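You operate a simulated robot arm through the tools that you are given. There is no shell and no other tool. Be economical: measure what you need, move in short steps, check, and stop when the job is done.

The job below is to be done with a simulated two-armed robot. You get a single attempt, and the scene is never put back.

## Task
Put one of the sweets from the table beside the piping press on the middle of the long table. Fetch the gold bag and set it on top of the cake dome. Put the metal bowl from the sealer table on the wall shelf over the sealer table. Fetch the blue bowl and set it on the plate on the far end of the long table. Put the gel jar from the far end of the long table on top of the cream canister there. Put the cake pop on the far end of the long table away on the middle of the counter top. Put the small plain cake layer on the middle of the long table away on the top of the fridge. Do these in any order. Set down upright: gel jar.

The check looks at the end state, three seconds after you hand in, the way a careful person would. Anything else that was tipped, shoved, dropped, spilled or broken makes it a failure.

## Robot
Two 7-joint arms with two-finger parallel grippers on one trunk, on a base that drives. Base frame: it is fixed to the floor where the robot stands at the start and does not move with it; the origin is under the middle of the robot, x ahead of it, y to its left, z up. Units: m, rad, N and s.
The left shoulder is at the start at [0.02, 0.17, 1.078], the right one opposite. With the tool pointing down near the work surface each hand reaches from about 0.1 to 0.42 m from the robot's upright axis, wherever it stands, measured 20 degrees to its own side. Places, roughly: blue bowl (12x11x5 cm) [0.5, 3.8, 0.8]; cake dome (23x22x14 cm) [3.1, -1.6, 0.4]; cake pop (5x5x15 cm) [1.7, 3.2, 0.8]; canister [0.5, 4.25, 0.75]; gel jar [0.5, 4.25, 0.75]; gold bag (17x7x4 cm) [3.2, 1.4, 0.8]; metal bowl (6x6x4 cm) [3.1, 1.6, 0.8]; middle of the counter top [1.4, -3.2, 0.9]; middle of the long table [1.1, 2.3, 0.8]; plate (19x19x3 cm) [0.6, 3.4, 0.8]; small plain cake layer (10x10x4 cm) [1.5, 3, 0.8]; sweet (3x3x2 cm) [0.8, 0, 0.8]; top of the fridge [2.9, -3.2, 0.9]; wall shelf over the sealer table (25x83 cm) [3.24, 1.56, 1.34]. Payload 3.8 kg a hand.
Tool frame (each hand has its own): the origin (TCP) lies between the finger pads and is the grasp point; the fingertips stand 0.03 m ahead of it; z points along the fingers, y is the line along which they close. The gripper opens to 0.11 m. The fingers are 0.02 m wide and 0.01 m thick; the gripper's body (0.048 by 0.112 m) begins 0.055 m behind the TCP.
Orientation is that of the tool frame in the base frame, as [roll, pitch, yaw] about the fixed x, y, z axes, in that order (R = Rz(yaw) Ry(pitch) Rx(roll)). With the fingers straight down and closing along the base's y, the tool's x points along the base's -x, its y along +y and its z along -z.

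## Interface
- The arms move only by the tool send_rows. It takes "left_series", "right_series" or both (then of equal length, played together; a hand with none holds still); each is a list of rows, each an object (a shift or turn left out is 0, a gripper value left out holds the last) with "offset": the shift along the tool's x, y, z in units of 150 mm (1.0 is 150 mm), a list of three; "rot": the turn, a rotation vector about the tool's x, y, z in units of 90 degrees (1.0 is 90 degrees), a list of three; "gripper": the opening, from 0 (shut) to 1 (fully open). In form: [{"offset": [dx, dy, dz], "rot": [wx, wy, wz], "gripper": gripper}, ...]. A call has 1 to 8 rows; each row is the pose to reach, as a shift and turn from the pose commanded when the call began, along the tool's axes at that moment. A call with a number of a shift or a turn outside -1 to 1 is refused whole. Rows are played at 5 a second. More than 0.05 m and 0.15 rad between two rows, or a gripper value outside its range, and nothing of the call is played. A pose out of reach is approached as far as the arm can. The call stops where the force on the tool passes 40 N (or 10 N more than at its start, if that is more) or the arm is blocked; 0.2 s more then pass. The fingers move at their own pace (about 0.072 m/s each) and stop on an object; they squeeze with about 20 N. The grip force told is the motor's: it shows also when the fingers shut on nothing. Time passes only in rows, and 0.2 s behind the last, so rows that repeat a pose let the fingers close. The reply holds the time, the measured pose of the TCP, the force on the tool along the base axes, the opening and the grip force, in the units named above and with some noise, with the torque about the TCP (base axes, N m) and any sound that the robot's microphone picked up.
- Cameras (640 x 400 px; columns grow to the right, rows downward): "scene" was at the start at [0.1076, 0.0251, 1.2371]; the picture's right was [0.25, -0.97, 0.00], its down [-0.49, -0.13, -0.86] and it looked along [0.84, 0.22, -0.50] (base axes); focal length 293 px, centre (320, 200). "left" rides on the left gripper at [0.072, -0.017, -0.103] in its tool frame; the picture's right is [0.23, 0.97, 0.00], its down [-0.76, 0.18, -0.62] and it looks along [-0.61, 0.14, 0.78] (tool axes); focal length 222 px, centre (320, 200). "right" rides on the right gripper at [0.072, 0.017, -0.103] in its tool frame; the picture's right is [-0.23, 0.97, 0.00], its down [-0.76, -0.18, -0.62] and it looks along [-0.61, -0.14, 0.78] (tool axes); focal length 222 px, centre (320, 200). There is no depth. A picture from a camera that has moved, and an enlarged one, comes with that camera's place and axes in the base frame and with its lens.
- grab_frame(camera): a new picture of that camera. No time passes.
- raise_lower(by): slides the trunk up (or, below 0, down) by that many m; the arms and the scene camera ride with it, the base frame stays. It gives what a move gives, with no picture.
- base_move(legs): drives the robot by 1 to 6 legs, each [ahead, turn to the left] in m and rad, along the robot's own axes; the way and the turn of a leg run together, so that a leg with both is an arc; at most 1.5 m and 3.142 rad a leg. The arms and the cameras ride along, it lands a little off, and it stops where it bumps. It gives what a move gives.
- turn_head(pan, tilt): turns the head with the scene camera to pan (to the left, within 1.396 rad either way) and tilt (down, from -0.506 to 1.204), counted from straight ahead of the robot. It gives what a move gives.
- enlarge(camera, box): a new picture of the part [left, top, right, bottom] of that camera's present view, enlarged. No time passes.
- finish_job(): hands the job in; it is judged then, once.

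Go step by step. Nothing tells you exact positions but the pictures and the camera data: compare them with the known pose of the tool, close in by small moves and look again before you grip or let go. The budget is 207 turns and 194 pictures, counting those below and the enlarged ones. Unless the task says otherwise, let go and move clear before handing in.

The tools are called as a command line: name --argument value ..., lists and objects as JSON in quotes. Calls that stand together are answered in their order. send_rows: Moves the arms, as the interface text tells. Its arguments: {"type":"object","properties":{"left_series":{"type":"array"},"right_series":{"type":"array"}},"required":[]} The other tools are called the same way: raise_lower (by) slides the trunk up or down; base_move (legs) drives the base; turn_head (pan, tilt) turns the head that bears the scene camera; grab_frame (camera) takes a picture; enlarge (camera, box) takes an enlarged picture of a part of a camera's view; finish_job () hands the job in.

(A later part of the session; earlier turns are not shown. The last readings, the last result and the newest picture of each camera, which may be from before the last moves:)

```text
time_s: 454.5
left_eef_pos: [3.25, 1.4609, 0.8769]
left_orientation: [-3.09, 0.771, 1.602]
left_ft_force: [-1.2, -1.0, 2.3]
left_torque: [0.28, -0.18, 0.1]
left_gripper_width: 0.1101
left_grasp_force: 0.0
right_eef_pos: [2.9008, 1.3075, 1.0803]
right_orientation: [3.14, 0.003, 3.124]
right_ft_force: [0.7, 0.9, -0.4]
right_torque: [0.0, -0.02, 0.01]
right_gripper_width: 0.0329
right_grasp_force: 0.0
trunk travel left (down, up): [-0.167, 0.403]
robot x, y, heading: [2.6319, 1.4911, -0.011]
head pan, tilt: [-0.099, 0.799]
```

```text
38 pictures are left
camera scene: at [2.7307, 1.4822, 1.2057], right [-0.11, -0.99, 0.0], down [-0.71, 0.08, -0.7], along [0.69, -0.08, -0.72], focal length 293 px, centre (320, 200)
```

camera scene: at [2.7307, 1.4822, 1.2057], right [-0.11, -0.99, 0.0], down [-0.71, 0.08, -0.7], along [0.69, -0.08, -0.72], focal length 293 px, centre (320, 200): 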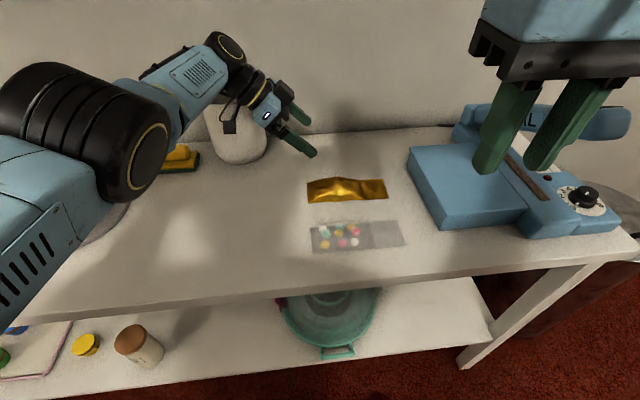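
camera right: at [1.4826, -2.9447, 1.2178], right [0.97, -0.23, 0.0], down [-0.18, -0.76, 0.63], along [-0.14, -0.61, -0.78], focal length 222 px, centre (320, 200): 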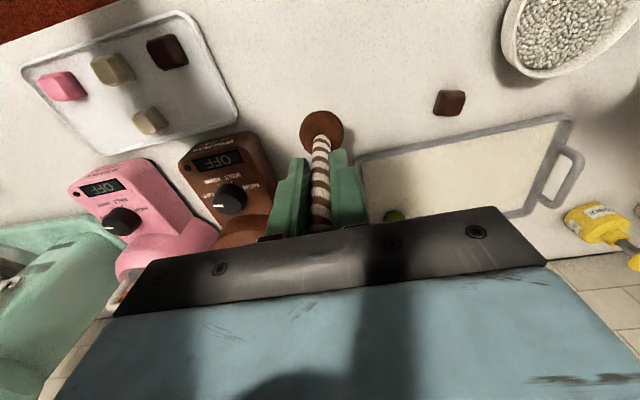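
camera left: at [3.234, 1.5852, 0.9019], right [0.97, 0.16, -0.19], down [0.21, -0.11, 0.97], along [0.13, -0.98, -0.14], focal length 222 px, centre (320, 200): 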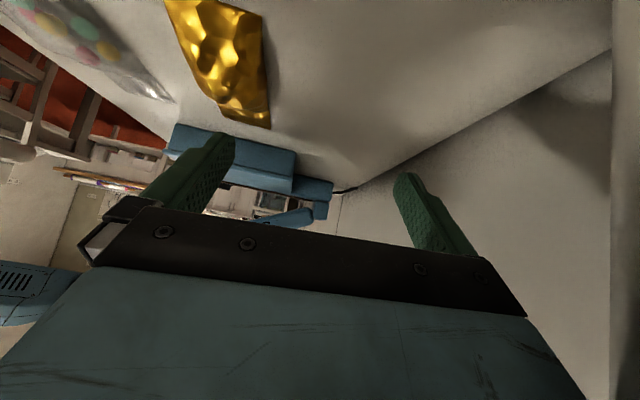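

The camera mount is right at the white canister; I'll move the hand up and back toward −x at once.

send_rows --left_series '[{"offset": [-0.09, -0.05, -0.095]}, {"offset": [-0.09, -0.3, -0.095]}, {"offset": [-0.09, -0.51, -0.095]}, {"offset": [-0.09, -0.51, -0.095]}]'

grab_frame --camera "scene"

grab_frame --camera "left"

```text
time_s: 455.5
left_eef_pos: [3.2488, 1.4489, 0.8952]
left_orientation: [-3.088, 0.772, 1.602]
left_ft_force: [-0.4, -0.1, 0.2]
left_torque: [0.01, -0.01, 0.0]
left_gripper_width: 0.1102
left_grasp_force: 0.1
left hand out of reach, approached as far as the arm can: row 1, 2, 3, 4
right_eef_pos: [2.9013, 1.3073, 1.0794]
right_orientation: [3.139, 0.004, 3.124]
right_ft_force: [-0.3, -1.5, 0.7]
right_torque: [-0.04, 0.0, 0.02]
right_gripper_width: 0.033
right_grasp_force: 0.0
trunk travel left (down, up): [-0.167, 0.403]
robot x, y, heading: [2.6304, 1.4893, -0.009]
head pan, tilt: [-0.099, 0.799]
```

```text
37 pictures are left
camera scene: at [2.7309, 1.4825, 1.2056], right [-0.11, -0.99, 0.0], down [-0.71, 0.08, -0.7], along [0.69, -0.08, -0.72], focal length 293 px, centre (320, 200)
```

scene: 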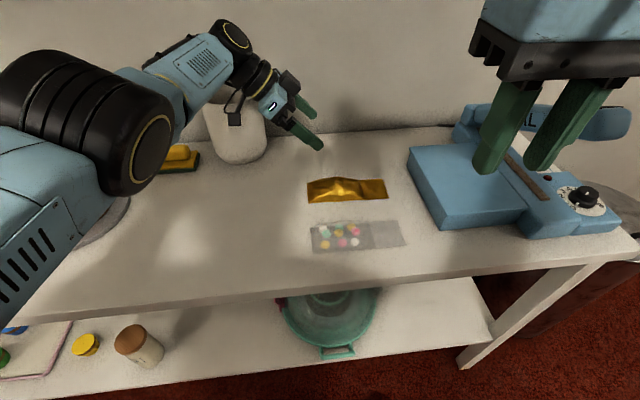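

```text
36 pictures are left
camera left: at [3.2325, 1.5728, 0.9191], right [0.97, 0.16, -0.2], down [0.21, -0.11, 0.97], along [0.13, -0.98, -0.14], focal length 222 px, centre (320, 200)
```

left: 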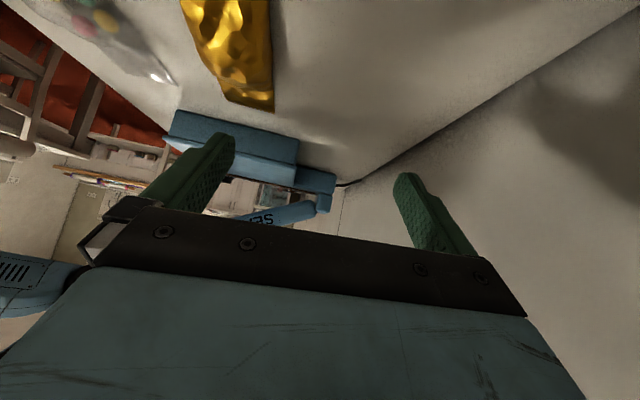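

The tool can't point across that far to the right of the robot; the robot must stand farther south. I'll rise, back off, and shift south by ~0.2 m.

raise_lower --by 0.12

base_move --legs '[[-0.3, 0]]'

send_rows --left_series '[{"offset": [0.1, -0.05, -0.25]}, {"offset": [0.2, -0.1, -0.5]}, {"offset": [0.25, -0.1, -0.75]}, {"offset": [0.25, -0.1, -0.75]}]'

grab_frame --camera "scene"

```text
time_s: 457.0
left_eef_pos: [3.2492, 1.4487, 1.0152]
left_orientation: [-3.088, 0.772, 1.606]
left_ft_force: [0.5, 0.7, 0.8]
left_torque: [0.01, 0.01, 0.01]
left_gripper_width: 0.11
left_grasp_force: 0.1
right_eef_pos: [2.901, 1.3074, 1.1985]
right_orientation: [3.14, 0.004, 3.125]
right_ft_force: [-0.3, 0.1, 0.4]
right_torque: [-0.03, -0.01, 0.0]
right_gripper_width: 0.0331
right_grasp_force: 0.1
trunk travel left (down, up): [-0.287, 0.283]
robot x, y, heading: [2.6278, 1.4893, -0.008]
head pan, tilt: [-0.099, 0.799]
```

```text
time_s: 459.1
left_eef_pos: [2.9439, 1.4522, 1.0157]
left_orientation: [-3.09, 0.771, 1.602]
left_ft_force: [0.1, 0.3, 0.1]
left_torque: [0.0, -0.01, -0.01]
left_gripper_width: 0.11
left_grasp_force: 0.1
right_eef_pos: [2.5952, 1.3102, 1.1991]
right_orientation: [3.141, 0.003, 3.128]
right_ft_force: [0.3, -0.3, -0.2]
right_torque: [-0.02, -0.02, -0.01]
right_gripper_width: 0.0331
right_grasp_force: 0.0
trunk travel left (down, up): [-0.287, 0.283]
robot x, y, heading: [2.3278, 1.493, -0.011]
head pan, tilt: [-0.099, 0.799]
```

```text
time_s: 460.1
left_eef_pos: [2.9619, 1.5548, 1.071]
left_orientation: [-3.086, 0.772, 1.604]
left_ft_force: [0.4, 0.5, 0.0]
left_torque: [0.01, 0.01, 0.0]
left_gripper_width: 0.11
left_grasp_force: 0.0
left hand out of reach, approached as far as the arm can: row 1, 2, 3, 4
right_eef_pos: [2.5959, 1.3099, 1.1995]
right_orientation: [3.14, 0.004, 3.125]
right_ft_force: [0.5, -0.2, -0.7]
right_torque: [-0.01, -0.01, 0.02]
right_gripper_width: 0.033
right_grasp_force: 0.2
trunk travel left (down, up): [-0.287, 0.283]
robot x, y, heading: [2.3267, 1.4907, -0.004]
head pan, tilt: [-0.099, 0.799]
```

```text
35 pictures are left
camera scene: at [2.4259, 1.4847, 1.3256], right [-0.11, -0.99, 0.0], down [-0.71, 0.08, -0.7], along [0.69, -0.07, -0.72], focal length 293 px, centre (320, 200)
```

scene: 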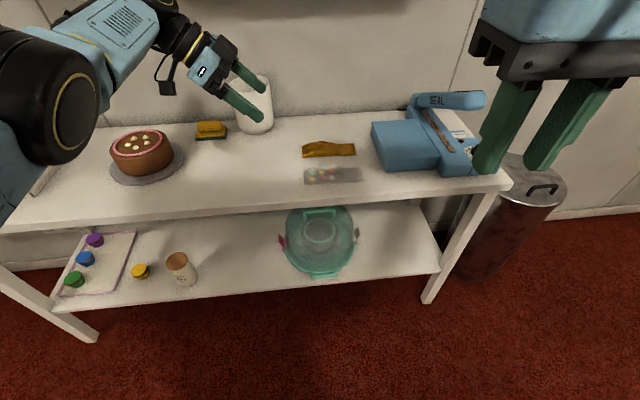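

The left arm's solution seems stuck at a joint limit; I'll undo the tilt to free it and check.

send_rows --left_series '[{"rot": [0, 0.08, 0]}, {"rot": [0, 0.16, 0]}, {"rot": [0, 0.24, 0]}, {"rot": [0, 0.32, 0]}, {"rot": [0, 0.4, 0]}, {"rot": [0, 0.48, 0]}, {"rot": [0, 0.49, 0]}]'

send_rows --left_series '[{"offset": [0.2, -0.1, 0]}, {"offset": [0.4, -0.2, 0]}, {"offset": [0.6, -0.3, 0]}]'

```text
time_s: 461.6
left_eef_pos: [2.9327, 1.5642, 1.0767]
left_orientation: [-3.103, 0.0, 1.568]
left_ft_force: [-0.1, 0.5, -0.2]
left_torque: [0.01, 0.0, -0.03]
left_gripper_width: 0.1102
left_grasp_force: 0.1
left hand out of reach, approached as far as the arm can: row 3, 4, 5, 6, 7
right_eef_pos: [2.5972, 1.311, 1.199]
right_orientation: [3.141, 0.003, 3.126]
right_ft_force: [-0.3, 0.5, -0.6]
right_torque: [-0.04, -0.01, 0.0]
right_gripper_width: 0.033
right_grasp_force: 0.1
trunk travel left (down, up): [-0.287, 0.283]
robot x, y, heading: [2.3241, 1.4931, -0.007]
head pan, tilt: [-0.099, 0.799]
```

```text
time_s: 462.4
left_eef_pos: [2.8884, 1.6509, 1.0764]
left_orientation: [-3.101, 0.004, 1.568]
left_ft_force: [-0.2, -0.3, 0.5]
left_torque: [-0.04, 0.02, 0.01]
left_gripper_width: 0.1101
left_grasp_force: 0.1
right_eef_pos: [2.5965, 1.3106, 1.1986]
right_orientation: [3.141, 0.004, 3.126]
right_ft_force: [-0.3, 0.9, 0.0]
right_torque: [-0.02, 0.03, 0.03]
right_gripper_width: 0.033
right_grasp_force: 0.0
trunk travel left (down, up): [-0.287, 0.283]
robot x, y, heading: [2.326, 1.4909, -0.003]
head pan, tilt: [-0.099, 0.799]
```

base_move --legs '[[0, -0.6], [0.335, 0], [0, 0.6]]'

send_rows --left_series '[{"offset": [0, -0.05, 0], "rot": [0, -0.08, 0]}, {"offset": [0, -0.1, 0], "rot": [0, -0.16, 0]}, {"offset": [0, -0.15, 0], "rot": [0, -0.24, 0]}, {"offset": [0, -0.2, 0], "rot": [0, -0.32, 0]}, {"offset": [0, -0.2, 0], "rot": [0, -0.4, 0]}, {"offset": [0, -0.2, 0], "rot": [0, -0.48, 0]}]'

raise_lower --by -0.12

grab_frame --camera "scene"

grab_frame --camera "left"

```text
time_s: 468.0
left_eef_pos: [3.1746, 1.4461, 1.0761]
left_orientation: [-3.103, 0.004, 1.551]
left_ft_force: [-0.3, -0.6, -0.2]
left_torque: [0.01, 0.01, -0.01]
left_gripper_width: 0.1098
left_grasp_force: 0.1
right_eef_pos: [2.8742, 1.1094, 1.1994]
right_orientation: [-3.141, 0.003, 3.111]
right_ft_force: [0.4, 0.4, 0.7]
right_torque: [-0.01, -0.01, 0.01]
right_gripper_width: 0.0332
right_grasp_force: 0.0
trunk travel left (down, up): [-0.287, 0.283]
robot x, y, heading: [2.6093, 1.295, -0.022]
head pan, tilt: [-0.099, 0.799]
```

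```text
time_s: 469.4
left_eef_pos: [3.1432, 1.4465, 1.0771]
left_orientation: [-3.088, 0.759, 1.588]
left_ft_force: [0.1, 0.1, 0.4]
left_torque: [0.03, 0.02, 0.0]
left_gripper_width: 0.11
left_grasp_force: 0.0
right_eef_pos: [2.8753, 1.1083, 1.1995]
right_orientation: [3.14, 0.004, 3.109]
right_ft_force: [0.8, 0.1, 0.1]
right_torque: [0.0, 0.02, -0.01]
right_gripper_width: 0.0331
right_grasp_force: 0.0
trunk travel left (down, up): [-0.287, 0.283]
robot x, y, heading: [2.6079, 1.2948, -0.021]
head pan, tilt: [-0.099, 0.799]
```

```text
time_s: 470.9
left_eef_pos: [3.1443, 1.4451, 0.9572]
left_orientation: [-3.088, 0.755, 1.588]
left_ft_force: [0.6, -0.5, 0.4]
left_torque: [-0.02, 0.01, -0.01]
left_gripper_width: 0.1102
left_grasp_force: 0.0
right_eef_pos: [2.8761, 1.1078, 1.0796]
right_orientation: [3.139, 0.002, 3.111]
right_ft_force: [-0.1, 0.3, 0.6]
right_torque: [-0.02, -0.02, 0.02]
right_gripper_width: 0.0328
right_grasp_force: 0.0
trunk travel left (down, up): [-0.167, 0.403]
robot x, y, heading: [2.6089, 1.2941, -0.025]
head pan, tilt: [-0.099, 0.799]
```

```text
34 pictures are left
camera scene: at [2.7076, 1.2861, 1.2057], right [-0.12, -0.99, 0.0], down [-0.71, 0.09, -0.7], along [0.69, -0.09, -0.72], focal length 293 px, centre (320, 200)
```

scene: 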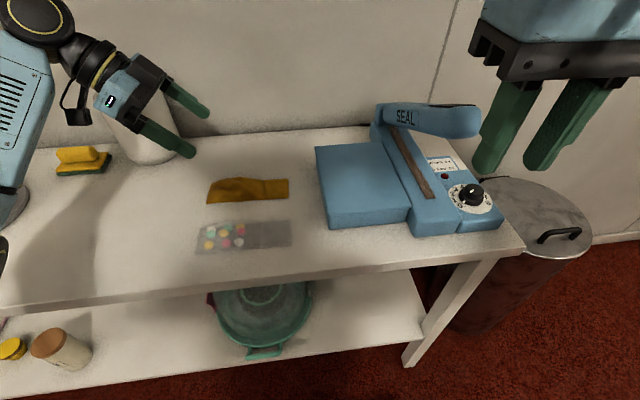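

```text
33 pictures are left
camera left: at [3.1289, 1.5699, 0.984], right [0.97, 0.15, -0.19], down [0.21, -0.13, 0.97], along [0.12, -0.98, -0.16], focal length 222 px, centre (320, 200)
```

left: 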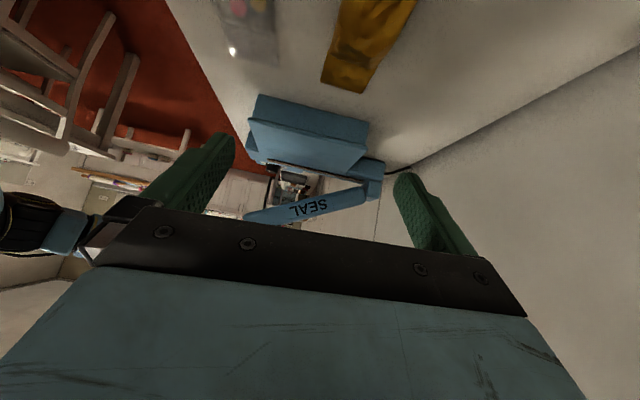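

Bag centre ≈ (3.17, 1.378). Robot now stands right; approaching again.

send_rows --left_series '[{"offset": [0.15, 0.06, 0.16]}, {"offset": [0.3, 0.12, 0.32]}, {"offset": [0.43, 0.18, 0.46]}, {"offset": [0.43, 0.18, 0.46]}]'

send_rows --left_series '[{"offset": [0, 0, 0.18]}, {"offset": [0, 0, 0.36]}, {"offset": [0, 0, 0.52]}, {"offset": [0, 0, 0.52]}]'

enlarge --camera "scene" --box '[120, 80, 320, 240]'

grab_frame --camera "left"

```text
time_s: 471.9
left_eef_pos: [3.1681, 1.4466, 0.8611]
left_orientation: [-3.09, 0.757, 1.588]
left_ft_force: [0.1, 0.8, 0.1]
left_torque: [-0.01, 0.02, -0.01]
left_gripper_width: 0.11
left_grasp_force: 0.2
right_eef_pos: [2.8762, 1.1084, 1.0793]
right_orientation: [3.141, 0.005, 3.111]
right_ft_force: [0.1, 0.2, -0.2]
right_torque: [-0.01, 0.02, -0.02]
right_gripper_width: 0.0328
right_grasp_force: 0.0
trunk travel left (down, up): [-0.167, 0.403]
robot x, y, heading: [2.6049, 1.2952, -0.023]
head pan, tilt: [-0.099, 0.799]
```

```text
time_s: 472.9
left_eef_pos: [3.1655, 1.3984, 0.8101]
left_orientation: [-3.104, 0.759, 1.584]
left_ft_force: [-2.1, 23.3, 26.1]
left_torque: [0.34, -1.49, 1.31]
left_gripper_width: 0.1088
left_grasp_force: 0.1
right_eef_pos: [2.8728, 1.1107, 1.0805]
right_orientation: [3.141, 0.006, 3.109]
right_ft_force: [-0.2, -0.6, 0.0]
right_torque: [-0.01, -0.01, -0.03]
right_gripper_width: 0.033
right_grasp_force: 0.2
trunk travel left (down, up): [-0.167, 0.403]
robot x, y, heading: [2.6064, 1.2913, -0.022]
head pan, tilt: [-0.099, 0.799]
```

```text
2.50 times, centred on (220, 160) of scene
camera zoom: at [2.7053, 1.2882, 1.2062], right [-0.12, -0.99, 0.0], down [-0.71, 0.09, -0.7], along [0.69, -0.09, -0.72], focal length 732 px, centre (570, 300)
```

zoom: 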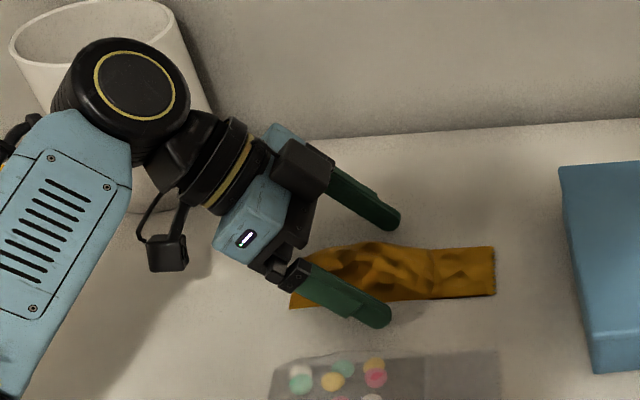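

```text
31 pictures are left
camera left: at [3.1485, 1.5223, 0.8361], right [0.97, 0.15, -0.18], down [0.2, -0.13, 0.97], along [0.13, -0.98, -0.15], focal length 222 px, centre (320, 200)
```

left: 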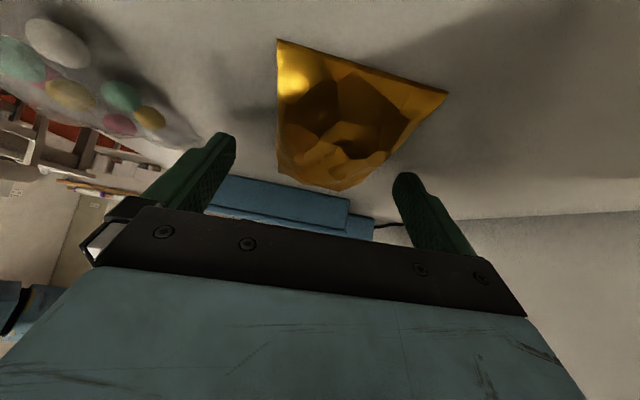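

The palm touches the bag's near part; the bag is between the fingers. I'll back off 7 mm and close.

send_rows --left_series '[{"offset": [0, 0, -0.1]}, {"offset": [0, 0, -0.1], "gripper": 0.0}, {"offset": [0, 0, -0.1]}, {"offset": [0, 0, -0.1]}, {"offset": [0, 0, -0.1]}]'

enlarge --camera "scene" --box '[120, 80, 320, 240]'

```text
time_s: 474.1
left_eef_pos: [3.1635, 1.4052, 0.8147]
left_orientation: [-3.086, 0.755, 1.588]
left_ft_force: [1.5, 0.4, -1.3]
left_torque: [0.0, -0.01, -0.01]
left_gripper_width: 0.0579
left_grasp_force: 20.1
right_eef_pos: [2.8752, 1.1091, 1.0799]
right_orientation: [3.139, 0.003, 3.111]
right_ft_force: [0.4, 0.2, 0.0]
right_torque: [-0.02, -0.02, 0.0]
right_gripper_width: 0.0328
right_grasp_force: 0.0
trunk travel left (down, up): [-0.167, 0.403]
robot x, y, heading: [2.6111, 1.295, -0.025]
head pan, tilt: [-0.099, 0.799]
```

```text
2.50 times, centred on (220, 160) of scene
camera zoom: at [2.7077, 1.2861, 1.2056], right [-0.12, -0.99, 0.0], down [-0.71, 0.09, -0.7], along [0.69, -0.09, -0.72], focal length 732 px, centre (570, 300)
```

zoom: 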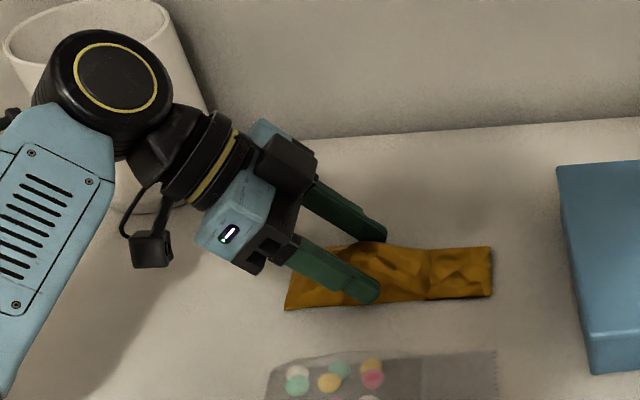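

Gripped (58 mm). Lifting with the trunk and checking.

raise_lower --by 0.12

grab_frame --camera "scene"

grab_frame --camera "left"

```text
time_s: 475.6
left_eef_pos: [3.1648, 1.4056, 0.9338]
left_orientation: [-3.09, 0.755, 1.589]
left_ft_force: [0.6, -0.1, -1.2]
left_torque: [-0.05, -0.02, 0.02]
left_gripper_width: 0.0579
left_grasp_force: 20.3
right_eef_pos: [2.8758, 1.1087, 1.1991]
right_orientation: [3.138, 0.005, 3.109]
right_ft_force: [-0.6, -0.1, -0.2]
right_torque: [-0.01, -0.01, 0.0]
right_gripper_width: 0.033
right_grasp_force: 0.1
trunk travel left (down, up): [-0.287, 0.283]
robot x, y, heading: [2.604, 1.2959, -0.025]
head pan, tilt: [-0.099, 0.799]
```

```text
29 pictures are left
camera scene: at [2.7079, 1.2861, 1.3255], right [-0.12, -0.99, 0.0], down [-0.71, 0.09, -0.7], along [0.69, -0.09, -0.72], focal length 293 px, centre (320, 200)
```

scene: 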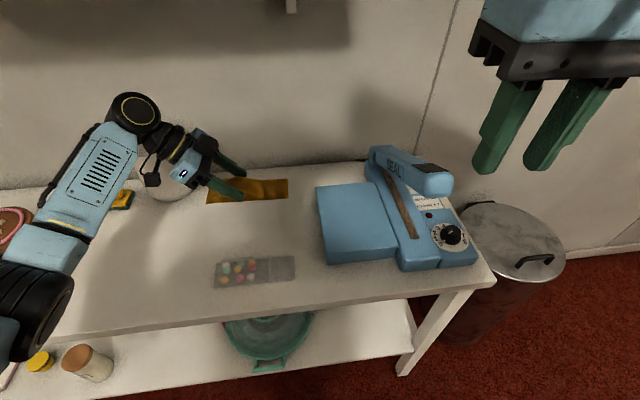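

```text
28 pictures are left
camera left: at [3.149, 1.5293, 0.961], right [0.97, 0.15, -0.19], down [0.21, -0.13, 0.97], along [0.12, -0.98, -0.16], focal length 222 px, centre (320, 200)
```

left: 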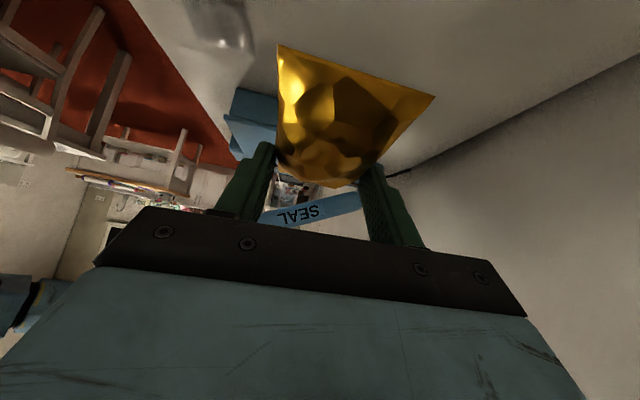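

The bag is held level. I'll raise, back off, and yaw the tool 90° so it points forward (bag long axis along x).

raise_lower --by 0.25

base_move --legs '[[-0.21, 0]]'

send_rows --left_series '[{"rot": [-0.062, -0.0035, -0.0655]}, {"rot": [-0.124, -0.007, -0.131]}, {"rot": [-0.186, -0.0105, -0.1965]}, {"rot": [-0.248, -0.014, -0.262]}, {"rot": [-0.31, -0.0175, -0.3275]}, {"rot": [-0.372, -0.021, -0.393]}, {"rot": [-0.434, -0.0245, -0.4585]}, {"rot": [-0.496, -0.028, -0.524]}]'

send_rows --left_series '[{"rot": [-0.062, -0.0035, -0.0655]}, {"rot": [-0.124, -0.007, -0.131]}, {"rot": [-0.186, -0.0105, -0.1965]}, {"rot": [-0.19, -0.011, -0.2]}]'

grab_frame --camera "scene"

```text
time_s: 478.1
left_eef_pos: [3.1497, 1.4072, 1.1429]
left_orientation: [-2.978, 0.742, 1.662]
left_ft_force: [-0.2, 0.7, -1.2]
left_torque: [-0.02, -0.04, -0.01]
left_gripper_width: 0.0575
left_grasp_force: 20.2
right_eef_pos: [2.8811, 1.1108, 1.4488]
right_orientation: [3.141, 0.001, 3.111]
right_ft_force: [-0.6, -0.6, -0.1]
right_torque: [0.02, -0.03, 0.03]
right_gripper_width: 0.033
right_grasp_force: 0.1
trunk travel left (down, up): [-0.537, 0.033]
robot x, y, heading: [2.6079, 1.2926, -0.023]
head pan, tilt: [-0.099, 0.799]
```

```text
time_s: 479.2
left_eef_pos: [3.0828, 1.4099, 1.1422]
left_orientation: [-2.97, 0.731, 1.675]
left_ft_force: [2.9, 1.7, 12.1]
left_torque: [0.6, 0.12, -0.24]
left_gripper_width: 0.0566
left_grasp_force: 20.3
right_eef_pos: [2.8142, 1.1096, 1.4484]
right_orientation: [3.14, -0.002, 3.109]
right_ft_force: [1.0, 0.1, 0.4]
right_torque: [0.0, 0.15, -0.01]
right_gripper_width: 0.033
right_grasp_force: 0.1
trunk travel left (down, up): [-0.537, 0.033]
robot x, y, heading: [2.5435, 1.2963, -0.019]
head pan, tilt: [-0.099, 0.799]
stopped in leg 1: the force on the tool passed its limit at 45 N (the readings are from after the stop); the commanded pose is now the measured one
```

```text
time_s: 481.0
left_eef_pos: [3.0792, 1.4102, 1.1467]
left_orientation: [-3.071, 0.676, 2.744]
left_ft_force: [0.1, 0.2, 0.6]
left_torque: [-0.04, -0.01, -0.02]
left_gripper_width: 0.0566
left_grasp_force: 19.9
right_eef_pos: [2.8073, 1.1093, 1.4482]
right_orientation: [3.14, -0.001, 3.111]
right_ft_force: [-0.3, -1.1, 0.2]
right_torque: [-0.03, 0.01, 0.01]
right_gripper_width: 0.0327
right_grasp_force: 0.0
trunk travel left (down, up): [-0.537, 0.033]
robot x, y, heading: [2.5422, 1.2985, -0.018]
head pan, tilt: [-0.099, 0.799]
```

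```text
time_s: 482.0
left_eef_pos: [3.0805, 1.411, 1.1466]
left_orientation: [-3.116, 0.678, -3.135]
left_ft_force: [0.2, -0.1, -0.5]
left_torque: [0.01, -0.04, 0.04]
left_gripper_width: 0.0565
left_grasp_force: 20.1
right_eef_pos: [2.8089, 1.1108, 1.4495]
right_orientation: [-3.141, 0.001, 3.112]
right_ft_force: [-0.4, -0.3, -0.1]
right_torque: [0.01, 0.01, -0.03]
right_gripper_width: 0.0329
right_grasp_force: 0.2
trunk travel left (down, up): [-0.537, 0.033]
robot x, y, heading: [2.5399, 1.2959, -0.021]
head pan, tilt: [-0.099, 0.799]
```

```text
27 pictures are left
camera scene: at [2.6401, 1.288, 1.5756], right [-0.12, -0.99, 0.0], down [-0.71, 0.09, -0.7], along [0.69, -0.08, -0.72], focal length 293 px, centre (320, 200)
```

scene: 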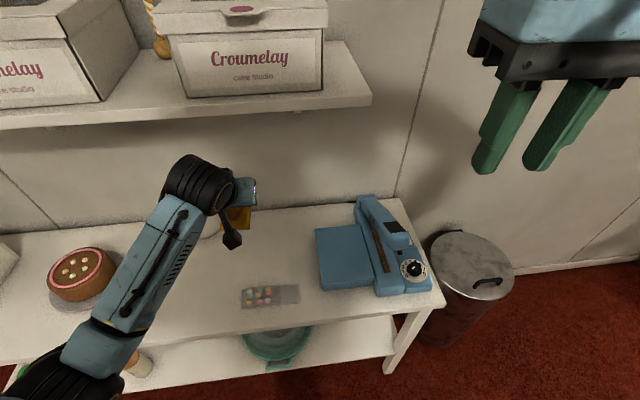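

The wrist had touched the underside of the wall shelf while rising; it's free now, the bag still held. I'll back off and check the bag's attitude and the shelf.

base_move --legs '[[-0.16, 0]]'

turn_head --pan 0.35 --tilt 0.5

grab_frame --camera "scene"

grab_frame --camera "left"

```text
time_s: 483.4
left_eef_pos: [2.9202, 1.4143, 1.1461]
left_orientation: [-3.114, 0.679, -3.134]
left_ft_force: [-0.3, -0.6, -0.6]
left_torque: [0.0, 0.01, 0.01]
left_gripper_width: 0.0564
left_grasp_force: 20.0
right_eef_pos: [2.6485, 1.1144, 1.4491]
right_orientation: [3.14, 0.002, 3.113]
right_ft_force: [0.5, 1.0, 0.2]
right_torque: [-0.03, -0.04, 0.02]
right_gripper_width: 0.0329
right_grasp_force: 0.1
trunk travel left (down, up): [-0.537, 0.033]
robot x, y, heading: [2.3775, 1.2998, -0.022]
head pan, tilt: [-0.099, 0.799]
```

```text
time_s: 484.4
left_eef_pos: [2.9205, 1.4131, 1.1458]
left_orientation: [-3.116, 0.679, -3.136]
left_ft_force: [-0.2, -0.2, -0.3]
left_torque: [-0.03, 0.01, 0.03]
left_gripper_width: 0.0562
left_grasp_force: 20.1
right_eef_pos: [2.6499, 1.1151, 1.4492]
right_orientation: [3.139, 0.003, 3.115]
right_ft_force: [0.8, 0.6, 0.2]
right_torque: [-0.02, 0.02, -0.02]
right_gripper_width: 0.0328
right_grasp_force: 0.0
trunk travel left (down, up): [-0.537, 0.033]
robot x, y, heading: [2.3805, 1.3, -0.023]
head pan, tilt: [0.351, 0.499]
```

```text
26 pictures are left
camera scene: at [2.4865, 1.3303, 1.6015], right [0.33, -0.95, 0.0], down [-0.45, -0.16, -0.88], along [0.83, 0.29, -0.48], focal length 293 px, centre (320, 200)
```

scene: 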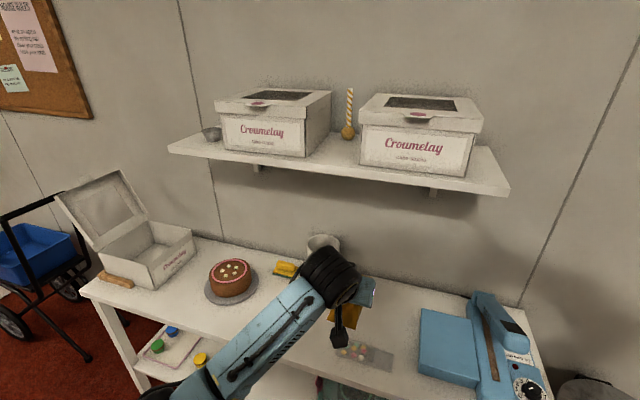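

```text
25 pictures are left
camera left: at [2.7977, 1.4001, 1.1815], right [-0.17, 0.97, -0.16], down [0.2, 0.2, 0.96], along [0.96, 0.13, -0.23], focal length 222 px, centre (320, 200)
```

left: 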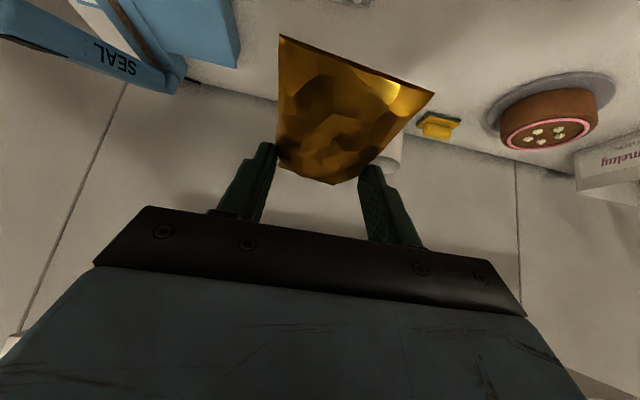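

All shelf items are intact and the bag hasn't slipped. I'll level the bag (tilt correction), then drive south to the dome bench.

send_rows --left_series '[{"rot": [0, -0.05, 0]}, {"rot": [0, -0.05, 0]}]'

base_move --legs '[[0.03, 0], [0, -1.545], [1.5, 0]]'

```text
time_s: 484.9
left_eef_pos: [2.9212, 1.4147, 1.1466]
left_orientation: [-3.113, 0.757, -3.134]
left_ft_force: [0.3, 0.2, -1.7]
left_torque: [0.0, 0.03, 0.0]
left_gripper_width: 0.0561
left_grasp_force: 19.4
right_eef_pos: [2.6488, 1.1146, 1.4489]
right_orientation: [3.139, 0.003, 3.113]
right_ft_force: [1.0, -1.2, 0.6]
right_torque: [-0.03, 0.02, 0.03]
right_gripper_width: 0.033
right_grasp_force: 0.1
trunk travel left (down, up): [-0.537, 0.033]
robot x, y, heading: [2.379, 1.2981, -0.022]
head pan, tilt: [0.351, 0.499]
```

```text
time_s: 496.6
left_eef_pos: [2.4292, -0.7367, 1.1454]
left_orientation: [-3.114, 0.758, 1.537]
left_ft_force: [-0.2, 0.2, -0.2]
left_torque: [0.01, 0.03, 0.0]
left_gripper_width: 0.0555
left_grasp_force: 20.1
right_eef_pos: [2.141, -0.4531, 1.449]
right_orientation: [3.14, 0.002, 1.5]
right_ft_force: [0.0, 0.5, 0.3]
right_torque: [0.02, 0.02, 0.03]
right_gripper_width: 0.0331
right_grasp_force: 0.1
trunk travel left (down, up): [-0.537, 0.033]
robot x, y, heading: [2.3355, -0.1925, -1.635]
head pan, tilt: [0.351, 0.499]
```

base_move --legs '[[0, 0.1], [1.49, 0], [0, 1.53]]'

turn_head --pan 0.15 --tilt 0.75

send_rows --right_series '[{"offset": [0.2, -0.2, 0]}, {"offset": [0.3, -0.4, 0]}, {"offset": [0.3, -0.6, 0]}]'

```text
time_s: 508.2
left_eef_pos: [2.9207, -1.5388, 1.1474]
left_orientation: [-3.115, 0.759, -3.114]
left_ft_force: [-0.1, 0.2, -0.7]
left_torque: [-0.01, -0.02, -0.02]
left_gripper_width: 0.0548
left_grasp_force: 19.8
right_eef_pos: [2.6533, -1.8435, 1.4488]
right_orientation: [-3.141, 0.001, 3.132]
right_ft_force: [0.3, -0.5, -0.6]
right_torque: [0.02, 0.01, -0.01]
right_gripper_width: 0.0331
right_grasp_force: 0.1
trunk travel left (down, up): [-0.537, 0.033]
robot x, y, heading: [2.3828, -1.663, -0.004]
head pan, tilt: [0.351, 0.499]
```

```text
time_s: 509.0
left_eef_pos: [2.9208, -1.5393, 1.1462]
left_orientation: [-3.113, 0.758, -3.114]
left_ft_force: [-0.4, 0.6, -0.5]
left_torque: [-0.02, 0.0, 0.01]
left_gripper_width: 0.0542
left_grasp_force: 19.4
right_eef_pos: [2.6545, -1.845, 1.4495]
right_orientation: [3.139, 0.002, 3.13]
right_ft_force: [-0.2, -0.7, 0.5]
right_torque: [-0.02, -0.02, -0.03]
right_gripper_width: 0.0332
right_grasp_force: 0.0
trunk travel left (down, up): [-0.537, 0.033]
robot x, y, heading: [2.3829, -1.664, -0.002]
head pan, tilt: [0.15, 0.75]
```

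```text
time_s: 509.8
left_eef_pos: [2.919, -1.5397, 1.1468]
left_orientation: [-3.113, 0.758, -3.115]
left_ft_force: [-0.4, -0.9, -1.5]
left_torque: [0.02, -0.05, 0.03]
left_gripper_width: 0.0544
left_grasp_force: 20.0
right_eef_pos: [2.6061, -1.9339, 1.4474]
right_orientation: [3.139, 0.004, 3.134]
right_ft_force: [-0.2, -0.4, 0.0]
right_torque: [0.01, 0.0, -0.01]
right_gripper_width: 0.0332
right_grasp_force: 0.0
trunk travel left (down, up): [-0.537, 0.033]
robot x, y, heading: [2.3754, -1.6625, -0.004]
head pan, tilt: [0.15, 0.75]
```

I'll back off from the bench, lower fully, and bring the hand to entry height aligned with the knob.

base_move --legs '[[-0.25, 0]]'

raise_lower --by -0.4

raise_lower --by -0.13

send_rows --left_series '[{"offset": [0.08, -0.11, 0.08]}, {"offset": [0.16, -0.22, 0.16]}, {"offset": [0.236, -0.34, 0.236]}, {"offset": [0.236, -0.34, 0.236]}]'

grab_frame --camera "scene"

```text
time_s: 511.6
left_eef_pos: [2.6775, -1.5365, 1.1466]
left_orientation: [-3.114, 0.757, -3.108]
left_ft_force: [-0.3, 0.7, -0.8]
left_torque: [-0.02, 0.01, -0.02]
left_gripper_width: 0.0541
left_grasp_force: 19.4
right_eef_pos: [2.3683, -1.9314, 1.447]
right_orientation: [3.139, 0.002, 3.139]
right_ft_force: [-0.6, 0.2, 0.6]
right_torque: [0.0, 0.01, -0.01]
right_gripper_width: 0.033
right_grasp_force: 0.0
trunk travel left (down, up): [-0.537, 0.033]
robot x, y, heading: [2.1376, -1.6651, 0.008]
head pan, tilt: [0.15, 0.75]
```

```text
time_s: 515.4
left_eef_pos: [2.6781, -1.5353, 0.7452]
left_orientation: [-3.116, 0.756, -3.108]
left_ft_force: [-0.4, 0.0, -1.2]
left_torque: [0.02, 0.02, 0.03]
left_gripper_width: 0.0542
left_grasp_force: 20.0
right_eef_pos: [2.3691, -1.9302, 1.0473]
right_orientation: [3.141, 0.003, 3.138]
right_ft_force: [1.1, 0.0, 0.1]
right_torque: [-0.01, 0.03, 0.01]
right_gripper_width: 0.0328
right_grasp_force: 0.0
trunk travel left (down, up): [-0.137, 0.433]
robot x, y, heading: [2.1391, -1.6673, 0.006]
head pan, tilt: [0.15, 0.75]
```

```text
time_s: 517.0
left_eef_pos: [2.6772, -1.536, 0.6169]
left_orientation: [-3.113, 0.758, -3.108]
left_ft_force: [0.4, -0.4, -0.7]
left_torque: [0.0, 0.04, 0.0]
left_gripper_width: 0.0541
left_grasp_force: 19.6
right_eef_pos: [2.3681, -1.9309, 0.9179]
right_orientation: [3.139, 0.003, 3.138]
right_ft_force: [0.0, 0.1, 0.4]
right_torque: [0.01, -0.01, -0.03]
right_gripper_width: 0.033
right_grasp_force: 0.1
trunk travel left (down, up): [-0.007, 0.563]
robot x, y, heading: [2.1418, -1.6651, 0.008]
head pan, tilt: [0.15, 0.75]
```

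```text
time_s: 518.0
left_eef_pos: [2.6767, -1.5874, 0.5647]
left_orientation: [-3.113, 0.758, -3.108]
left_ft_force: [0.1, 0.2, -1.3]
left_torque: [-0.04, 0.0, 0.0]
left_gripper_width: 0.0539
left_grasp_force: 19.8
right_eef_pos: [2.37, -1.931, 0.9165]
right_orientation: [3.141, 0.003, 3.139]
right_ft_force: [-0.1, 0.4, -0.4]
right_torque: [0.0, -0.02, 0.03]
right_gripper_width: 0.0332
right_grasp_force: 0.0
trunk travel left (down, up): [-0.007, 0.563]
robot x, y, heading: [2.1466, -1.6661, 0.008]
head pan, tilt: [0.15, 0.75]
```

```text
24 pictures are left
camera scene: at [2.2425, -1.6504, 1.0496], right [0.16, -0.99, 0.0], down [-0.67, -0.11, -0.73], along [0.72, 0.11, -0.68], focal length 293 px, centre (320, 200)
```

scene: 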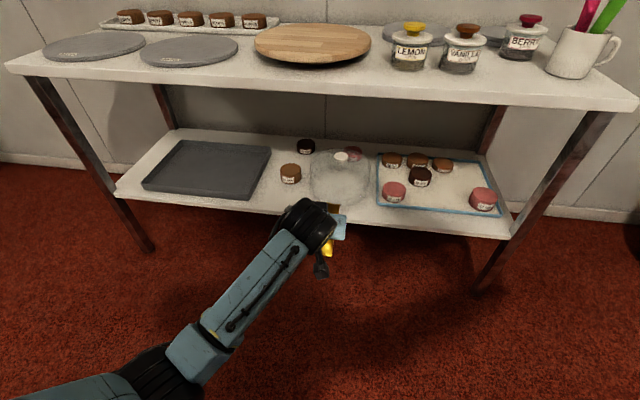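

Knob confirmed at (3.067, −1.595, 0.48). Lowering the entry a bit and driving in partway.

send_rows --left_series '[{"offset": [0.06, -0.02, 0.06]}, {"offset": [0.115, -0.045, 0.121]}, {"offset": [0.115, -0.045, 0.121]}]'

base_move --legs '[[0.24, 0]]'

grab_frame --camera "scene"

grab_frame --camera "left"

```text
time_s: 518.8
left_eef_pos: [2.6769, -1.5962, 0.5413]
left_orientation: [-3.113, 0.759, -3.105]
left_ft_force: [0.1, -0.6, 0.0]
left_torque: [0.02, 0.02, 0.05]
left_gripper_width: 0.0539
left_grasp_force: 19.7
right_eef_pos: [2.3691, -1.9317, 0.9178]
right_orientation: [3.141, 0.002, 3.138]
right_ft_force: [-0.6, -0.7, 0.7]
right_torque: [0.0, 0.01, -0.02]
right_gripper_width: 0.0328
right_grasp_force: 0.0
trunk travel left (down, up): [-0.007, 0.563]
robot x, y, heading: [2.1397, -1.6688, 0.008]
head pan, tilt: [0.15, 0.75]
```

```text
time_s: 520.6
left_eef_pos: [2.9108, -1.5961, 0.5417]
left_orientation: [-3.113, 0.756, -3.111]
left_ft_force: [0.5, -0.2, -0.3]
left_torque: [0.01, 0.03, -0.03]
left_gripper_width: 0.0536
left_grasp_force: 20.2
right_eef_pos: [2.6015, -1.9298, 0.9186]
right_orientation: [3.141, 0.003, 3.134]
right_ft_force: [-0.4, -0.3, -0.5]
right_torque: [0.02, 0.03, -0.04]
right_gripper_width: 0.0331
right_grasp_force: 0.0
trunk travel left (down, up): [-0.007, 0.563]
robot x, y, heading: [2.3754, -1.6637, -0.0]
head pan, tilt: [0.15, 0.75]
```

```text
23 pictures are left
camera scene: at [2.4756, -1.6495, 1.0496], right [0.15, -0.99, 0.0], down [-0.67, -0.1, -0.73], along [0.72, 0.11, -0.68], focal length 293 px, centre (320, 200)
```

scene: 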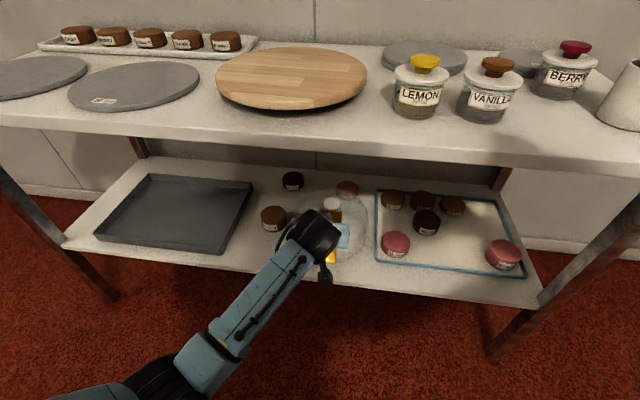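

```text
22 pictures are left
camera left: at [2.7859, -1.6138, 0.5677], right [-0.18, 0.97, -0.18], down [0.12, 0.2, 0.97], along [0.98, 0.15, -0.15], focal length 222 px, centre (320, 200)
```

left: 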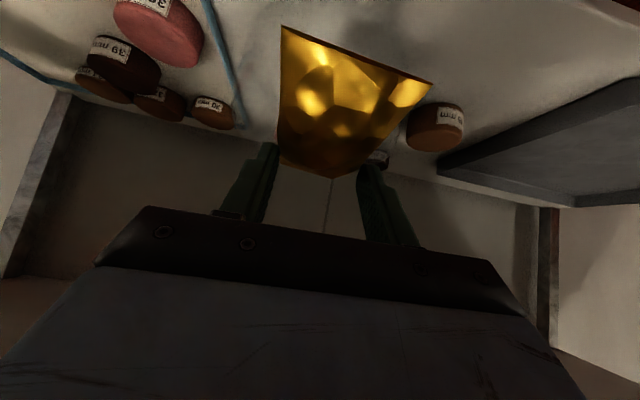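

base_move --legs '[[0.07, 0]]'

grab_frame --camera "left"

enlarge --camera "scene" --box '[240, 150, 440, 310]'

```text
time_s: 521.6
left_eef_pos: [2.9804, -1.5965, 0.5415]
left_orientation: [-3.113, 0.756, -3.112]
left_ft_force: [-0.5, -0.5, -0.3]
left_torque: [-0.04, 0.02, -0.02]
left_gripper_width: 0.0535
left_grasp_force: 19.4
right_eef_pos: [2.6714, -1.931, 0.9175]
right_orientation: [3.139, 0.001, 3.133]
right_ft_force: [-1.0, 0.7, 0.0]
right_torque: [0.02, -0.02, -0.02]
right_gripper_width: 0.0331
right_grasp_force: 0.1
trunk travel left (down, up): [-0.007, 0.563]
robot x, y, heading: [2.4447, -1.6666, 0.0]
head pan, tilt: [0.15, 0.75]
```

```text
21 pictures are left
camera left: at [2.8562, -1.614, 0.5677], right [-0.18, 0.97, -0.18], down [0.12, 0.2, 0.97], along [0.98, 0.15, -0.15], focal length 222 px, centre (320, 200)
```

left: 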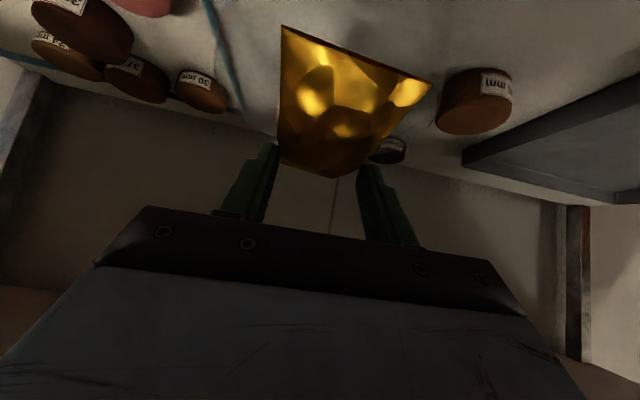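

```text
2.50 times, centred on (340, 230) of scene
camera zoom: at [2.5459, -1.6494, 1.0496], right [0.15, -0.99, 0.0], down [-0.67, -0.1, -0.73], along [0.72, 0.11, -0.68], focal length 732 px, centre (270, 125)
```

zoom: 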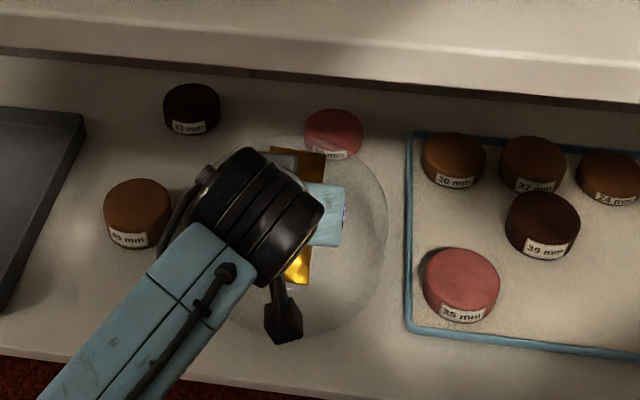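

Bag's far end is at TCP+0.104, so its centre is ≈ +0.02 and its heavy bulk nearer 0. I'll put the knob under TCP+0.008: advance 0.079 m.

base_move --legs '[[0.079, 0]]'

enlarge --camera "scene" --box '[240, 130, 440, 290]'

```text
time_s: 522.6
left_eef_pos: [3.06, -1.5968, 0.5421]
left_orientation: [-3.115, 0.757, -3.113]
left_ft_force: [1.5, 0.5, 0.2]
left_torque: [-0.02, 0.0, -0.01]
left_gripper_width: 0.0535
left_grasp_force: 19.8
right_eef_pos: [2.7497, -1.9311, 0.918]
right_orientation: [3.14, 0.001, 3.134]
right_ft_force: [0.0, 0.4, 0.1]
right_torque: [-0.03, -0.01, 0.01]
right_gripper_width: 0.0328
right_grasp_force: 0.1
trunk travel left (down, up): [-0.007, 0.563]
robot x, y, heading: [2.5259, -1.6654, 0.003]
head pan, tilt: [0.15, 0.75]
```

```text
2.50 times, centred on (340, 210) of scene
camera zoom: at [2.6252, -1.6494, 1.0496], right [0.15, -0.99, 0.0], down [-0.67, -0.1, -0.73], along [0.72, 0.11, -0.68], focal length 732 px, centre (270, 175)
```

zoom: 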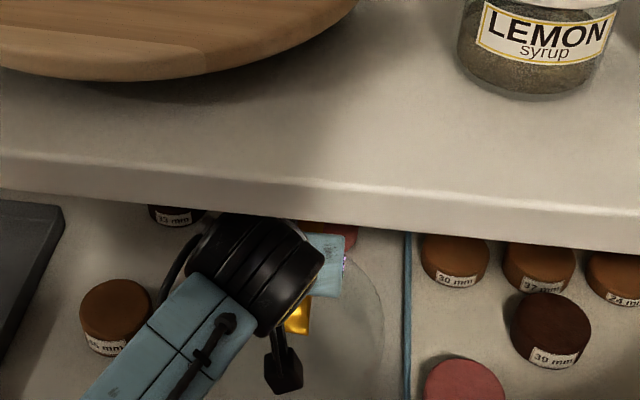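

Positioned without contact. Now lowering in small steps until the knob is felt.

send_rows --left_series '[{"offset": [0.018, 0, 0.019]}, {"offset": [0.036, 0, 0.038]}, {"offset": [0.055, 0, 0.058]}, {"offset": [0.055, 0, 0.058]}]'

send_rows --left_series '[{"offset": [0.014, 0, 0.0145]}, {"offset": [0.018, 0, 0.019]}, {"offset": [0.018, 0, 0.019]}]'

send_rows --left_series '[{"offset": [0.014, 0, 0.0145]}, {"offset": [0.018, 0, 0.019]}, {"offset": [0.018, 0, 0.019]}]'

```text
time_s: 523.6
left_eef_pos: [3.0607, -1.5967, 0.5308]
left_orientation: [-3.113, 0.758, -3.113]
left_ft_force: [-0.2, -0.3, 0.4]
left_torque: [0.0, 0.0, -0.02]
left_gripper_width: 0.0534
left_grasp_force: 20.1
right_eef_pos: [2.7501, -1.9313, 0.9171]
right_orientation: [3.14, 0.001, 3.134]
right_ft_force: [-0.1, 0.2, -0.5]
right_torque: [0.03, 0.0, 0.01]
right_gripper_width: 0.0329
right_grasp_force: 0.0
trunk travel left (down, up): [-0.007, 0.563]
robot x, y, heading: [2.5227, -1.6625, -0.003]
head pan, tilt: [0.15, 0.75]
```

```text
time_s: 524.4
left_eef_pos: [3.0613, -1.5981, 0.5258]
left_orientation: [-3.112, 0.758, -3.111]
left_ft_force: [0.1, 0.4, 2.2]
left_torque: [-0.01, -0.02, -0.01]
left_gripper_width: 0.0533
left_grasp_force: 19.8
right_eef_pos: [2.7498, -1.9311, 0.9183]
right_orientation: [3.14, 0.002, 3.131]
right_ft_force: [-0.7, -0.7, 0.9]
right_torque: [0.02, 0.02, -0.01]
right_gripper_width: 0.033
right_grasp_force: 0.0
trunk travel left (down, up): [-0.007, 0.563]
robot x, y, heading: [2.5248, -1.6626, 0.004]
head pan, tilt: [0.15, 0.75]
```

```text
time_s: 525.2
left_eef_pos: [3.0611, -1.5972, 0.5247]
left_orientation: [-3.11, 0.765, -3.113]
left_ft_force: [5.0, 1.1, 17.0]
left_torque: [-0.26, -0.22, 0.07]
left_gripper_width: 0.0538
left_grasp_force: 20.0
right_eef_pos: [2.7497, -1.9316, 0.9188]
right_orientation: [3.14, 0.003, 3.134]
right_ft_force: [-0.3, -0.4, -0.1]
right_torque: [0.01, 0.03, -0.03]
right_gripper_width: 0.033
right_grasp_force: 0.2
trunk travel left (down, up): [-0.007, 0.563]
robot x, y, heading: [2.5222, -1.6627, 0.002]
head pan, tilt: [0.15, 0.75]
```

Contact at TCP z≈0.525. I'll ease 2 mm, open slightly first and check that the bag stays balanced.

send_rows --left_series '[{"offset": [-0.007, 0, -0.007]}, {"offset": [-0.007, 0, -0.007], "gripper": 0.53}, {"offset": [-0.007, 0, -0.007], "gripper": 0.56}, {"offset": [-0.007, 0, -0.007]}]'

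grab_frame --camera "left"

```text
time_s: 526.2
left_eef_pos: [3.0603, -1.5978, 0.5236]
left_orientation: [-3.114, 0.755, -3.114]
left_ft_force: [0.2, -0.2, -0.5]
left_torque: [0.01, 0.01, 0.0]
left_gripper_width: 0.0615
left_grasp_force: 0.1
right_eef_pos: [2.7506, -1.9311, 0.918]
right_orientation: [3.139, 0.002, 3.132]
right_ft_force: [-0.6, 0.2, 1.0]
right_torque: [-0.02, -0.05, 0.03]
right_gripper_width: 0.0334
right_grasp_force: 0.0
trunk travel left (down, up): [-0.007, 0.563]
robot x, y, heading: [2.5242, -1.6657, 0.003]
head pan, tilt: [0.15, 0.75]
```

```text
18 pictures are left
camera left: at [2.9357, -1.6154, 0.5493], right [-0.17, 0.97, -0.18], down [0.12, 0.2, 0.97], along [0.98, 0.15, -0.16], focal length 222 px, centre (320, 200)
```

left: 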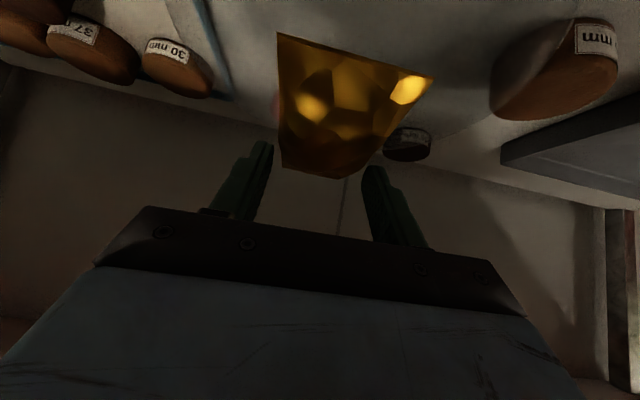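

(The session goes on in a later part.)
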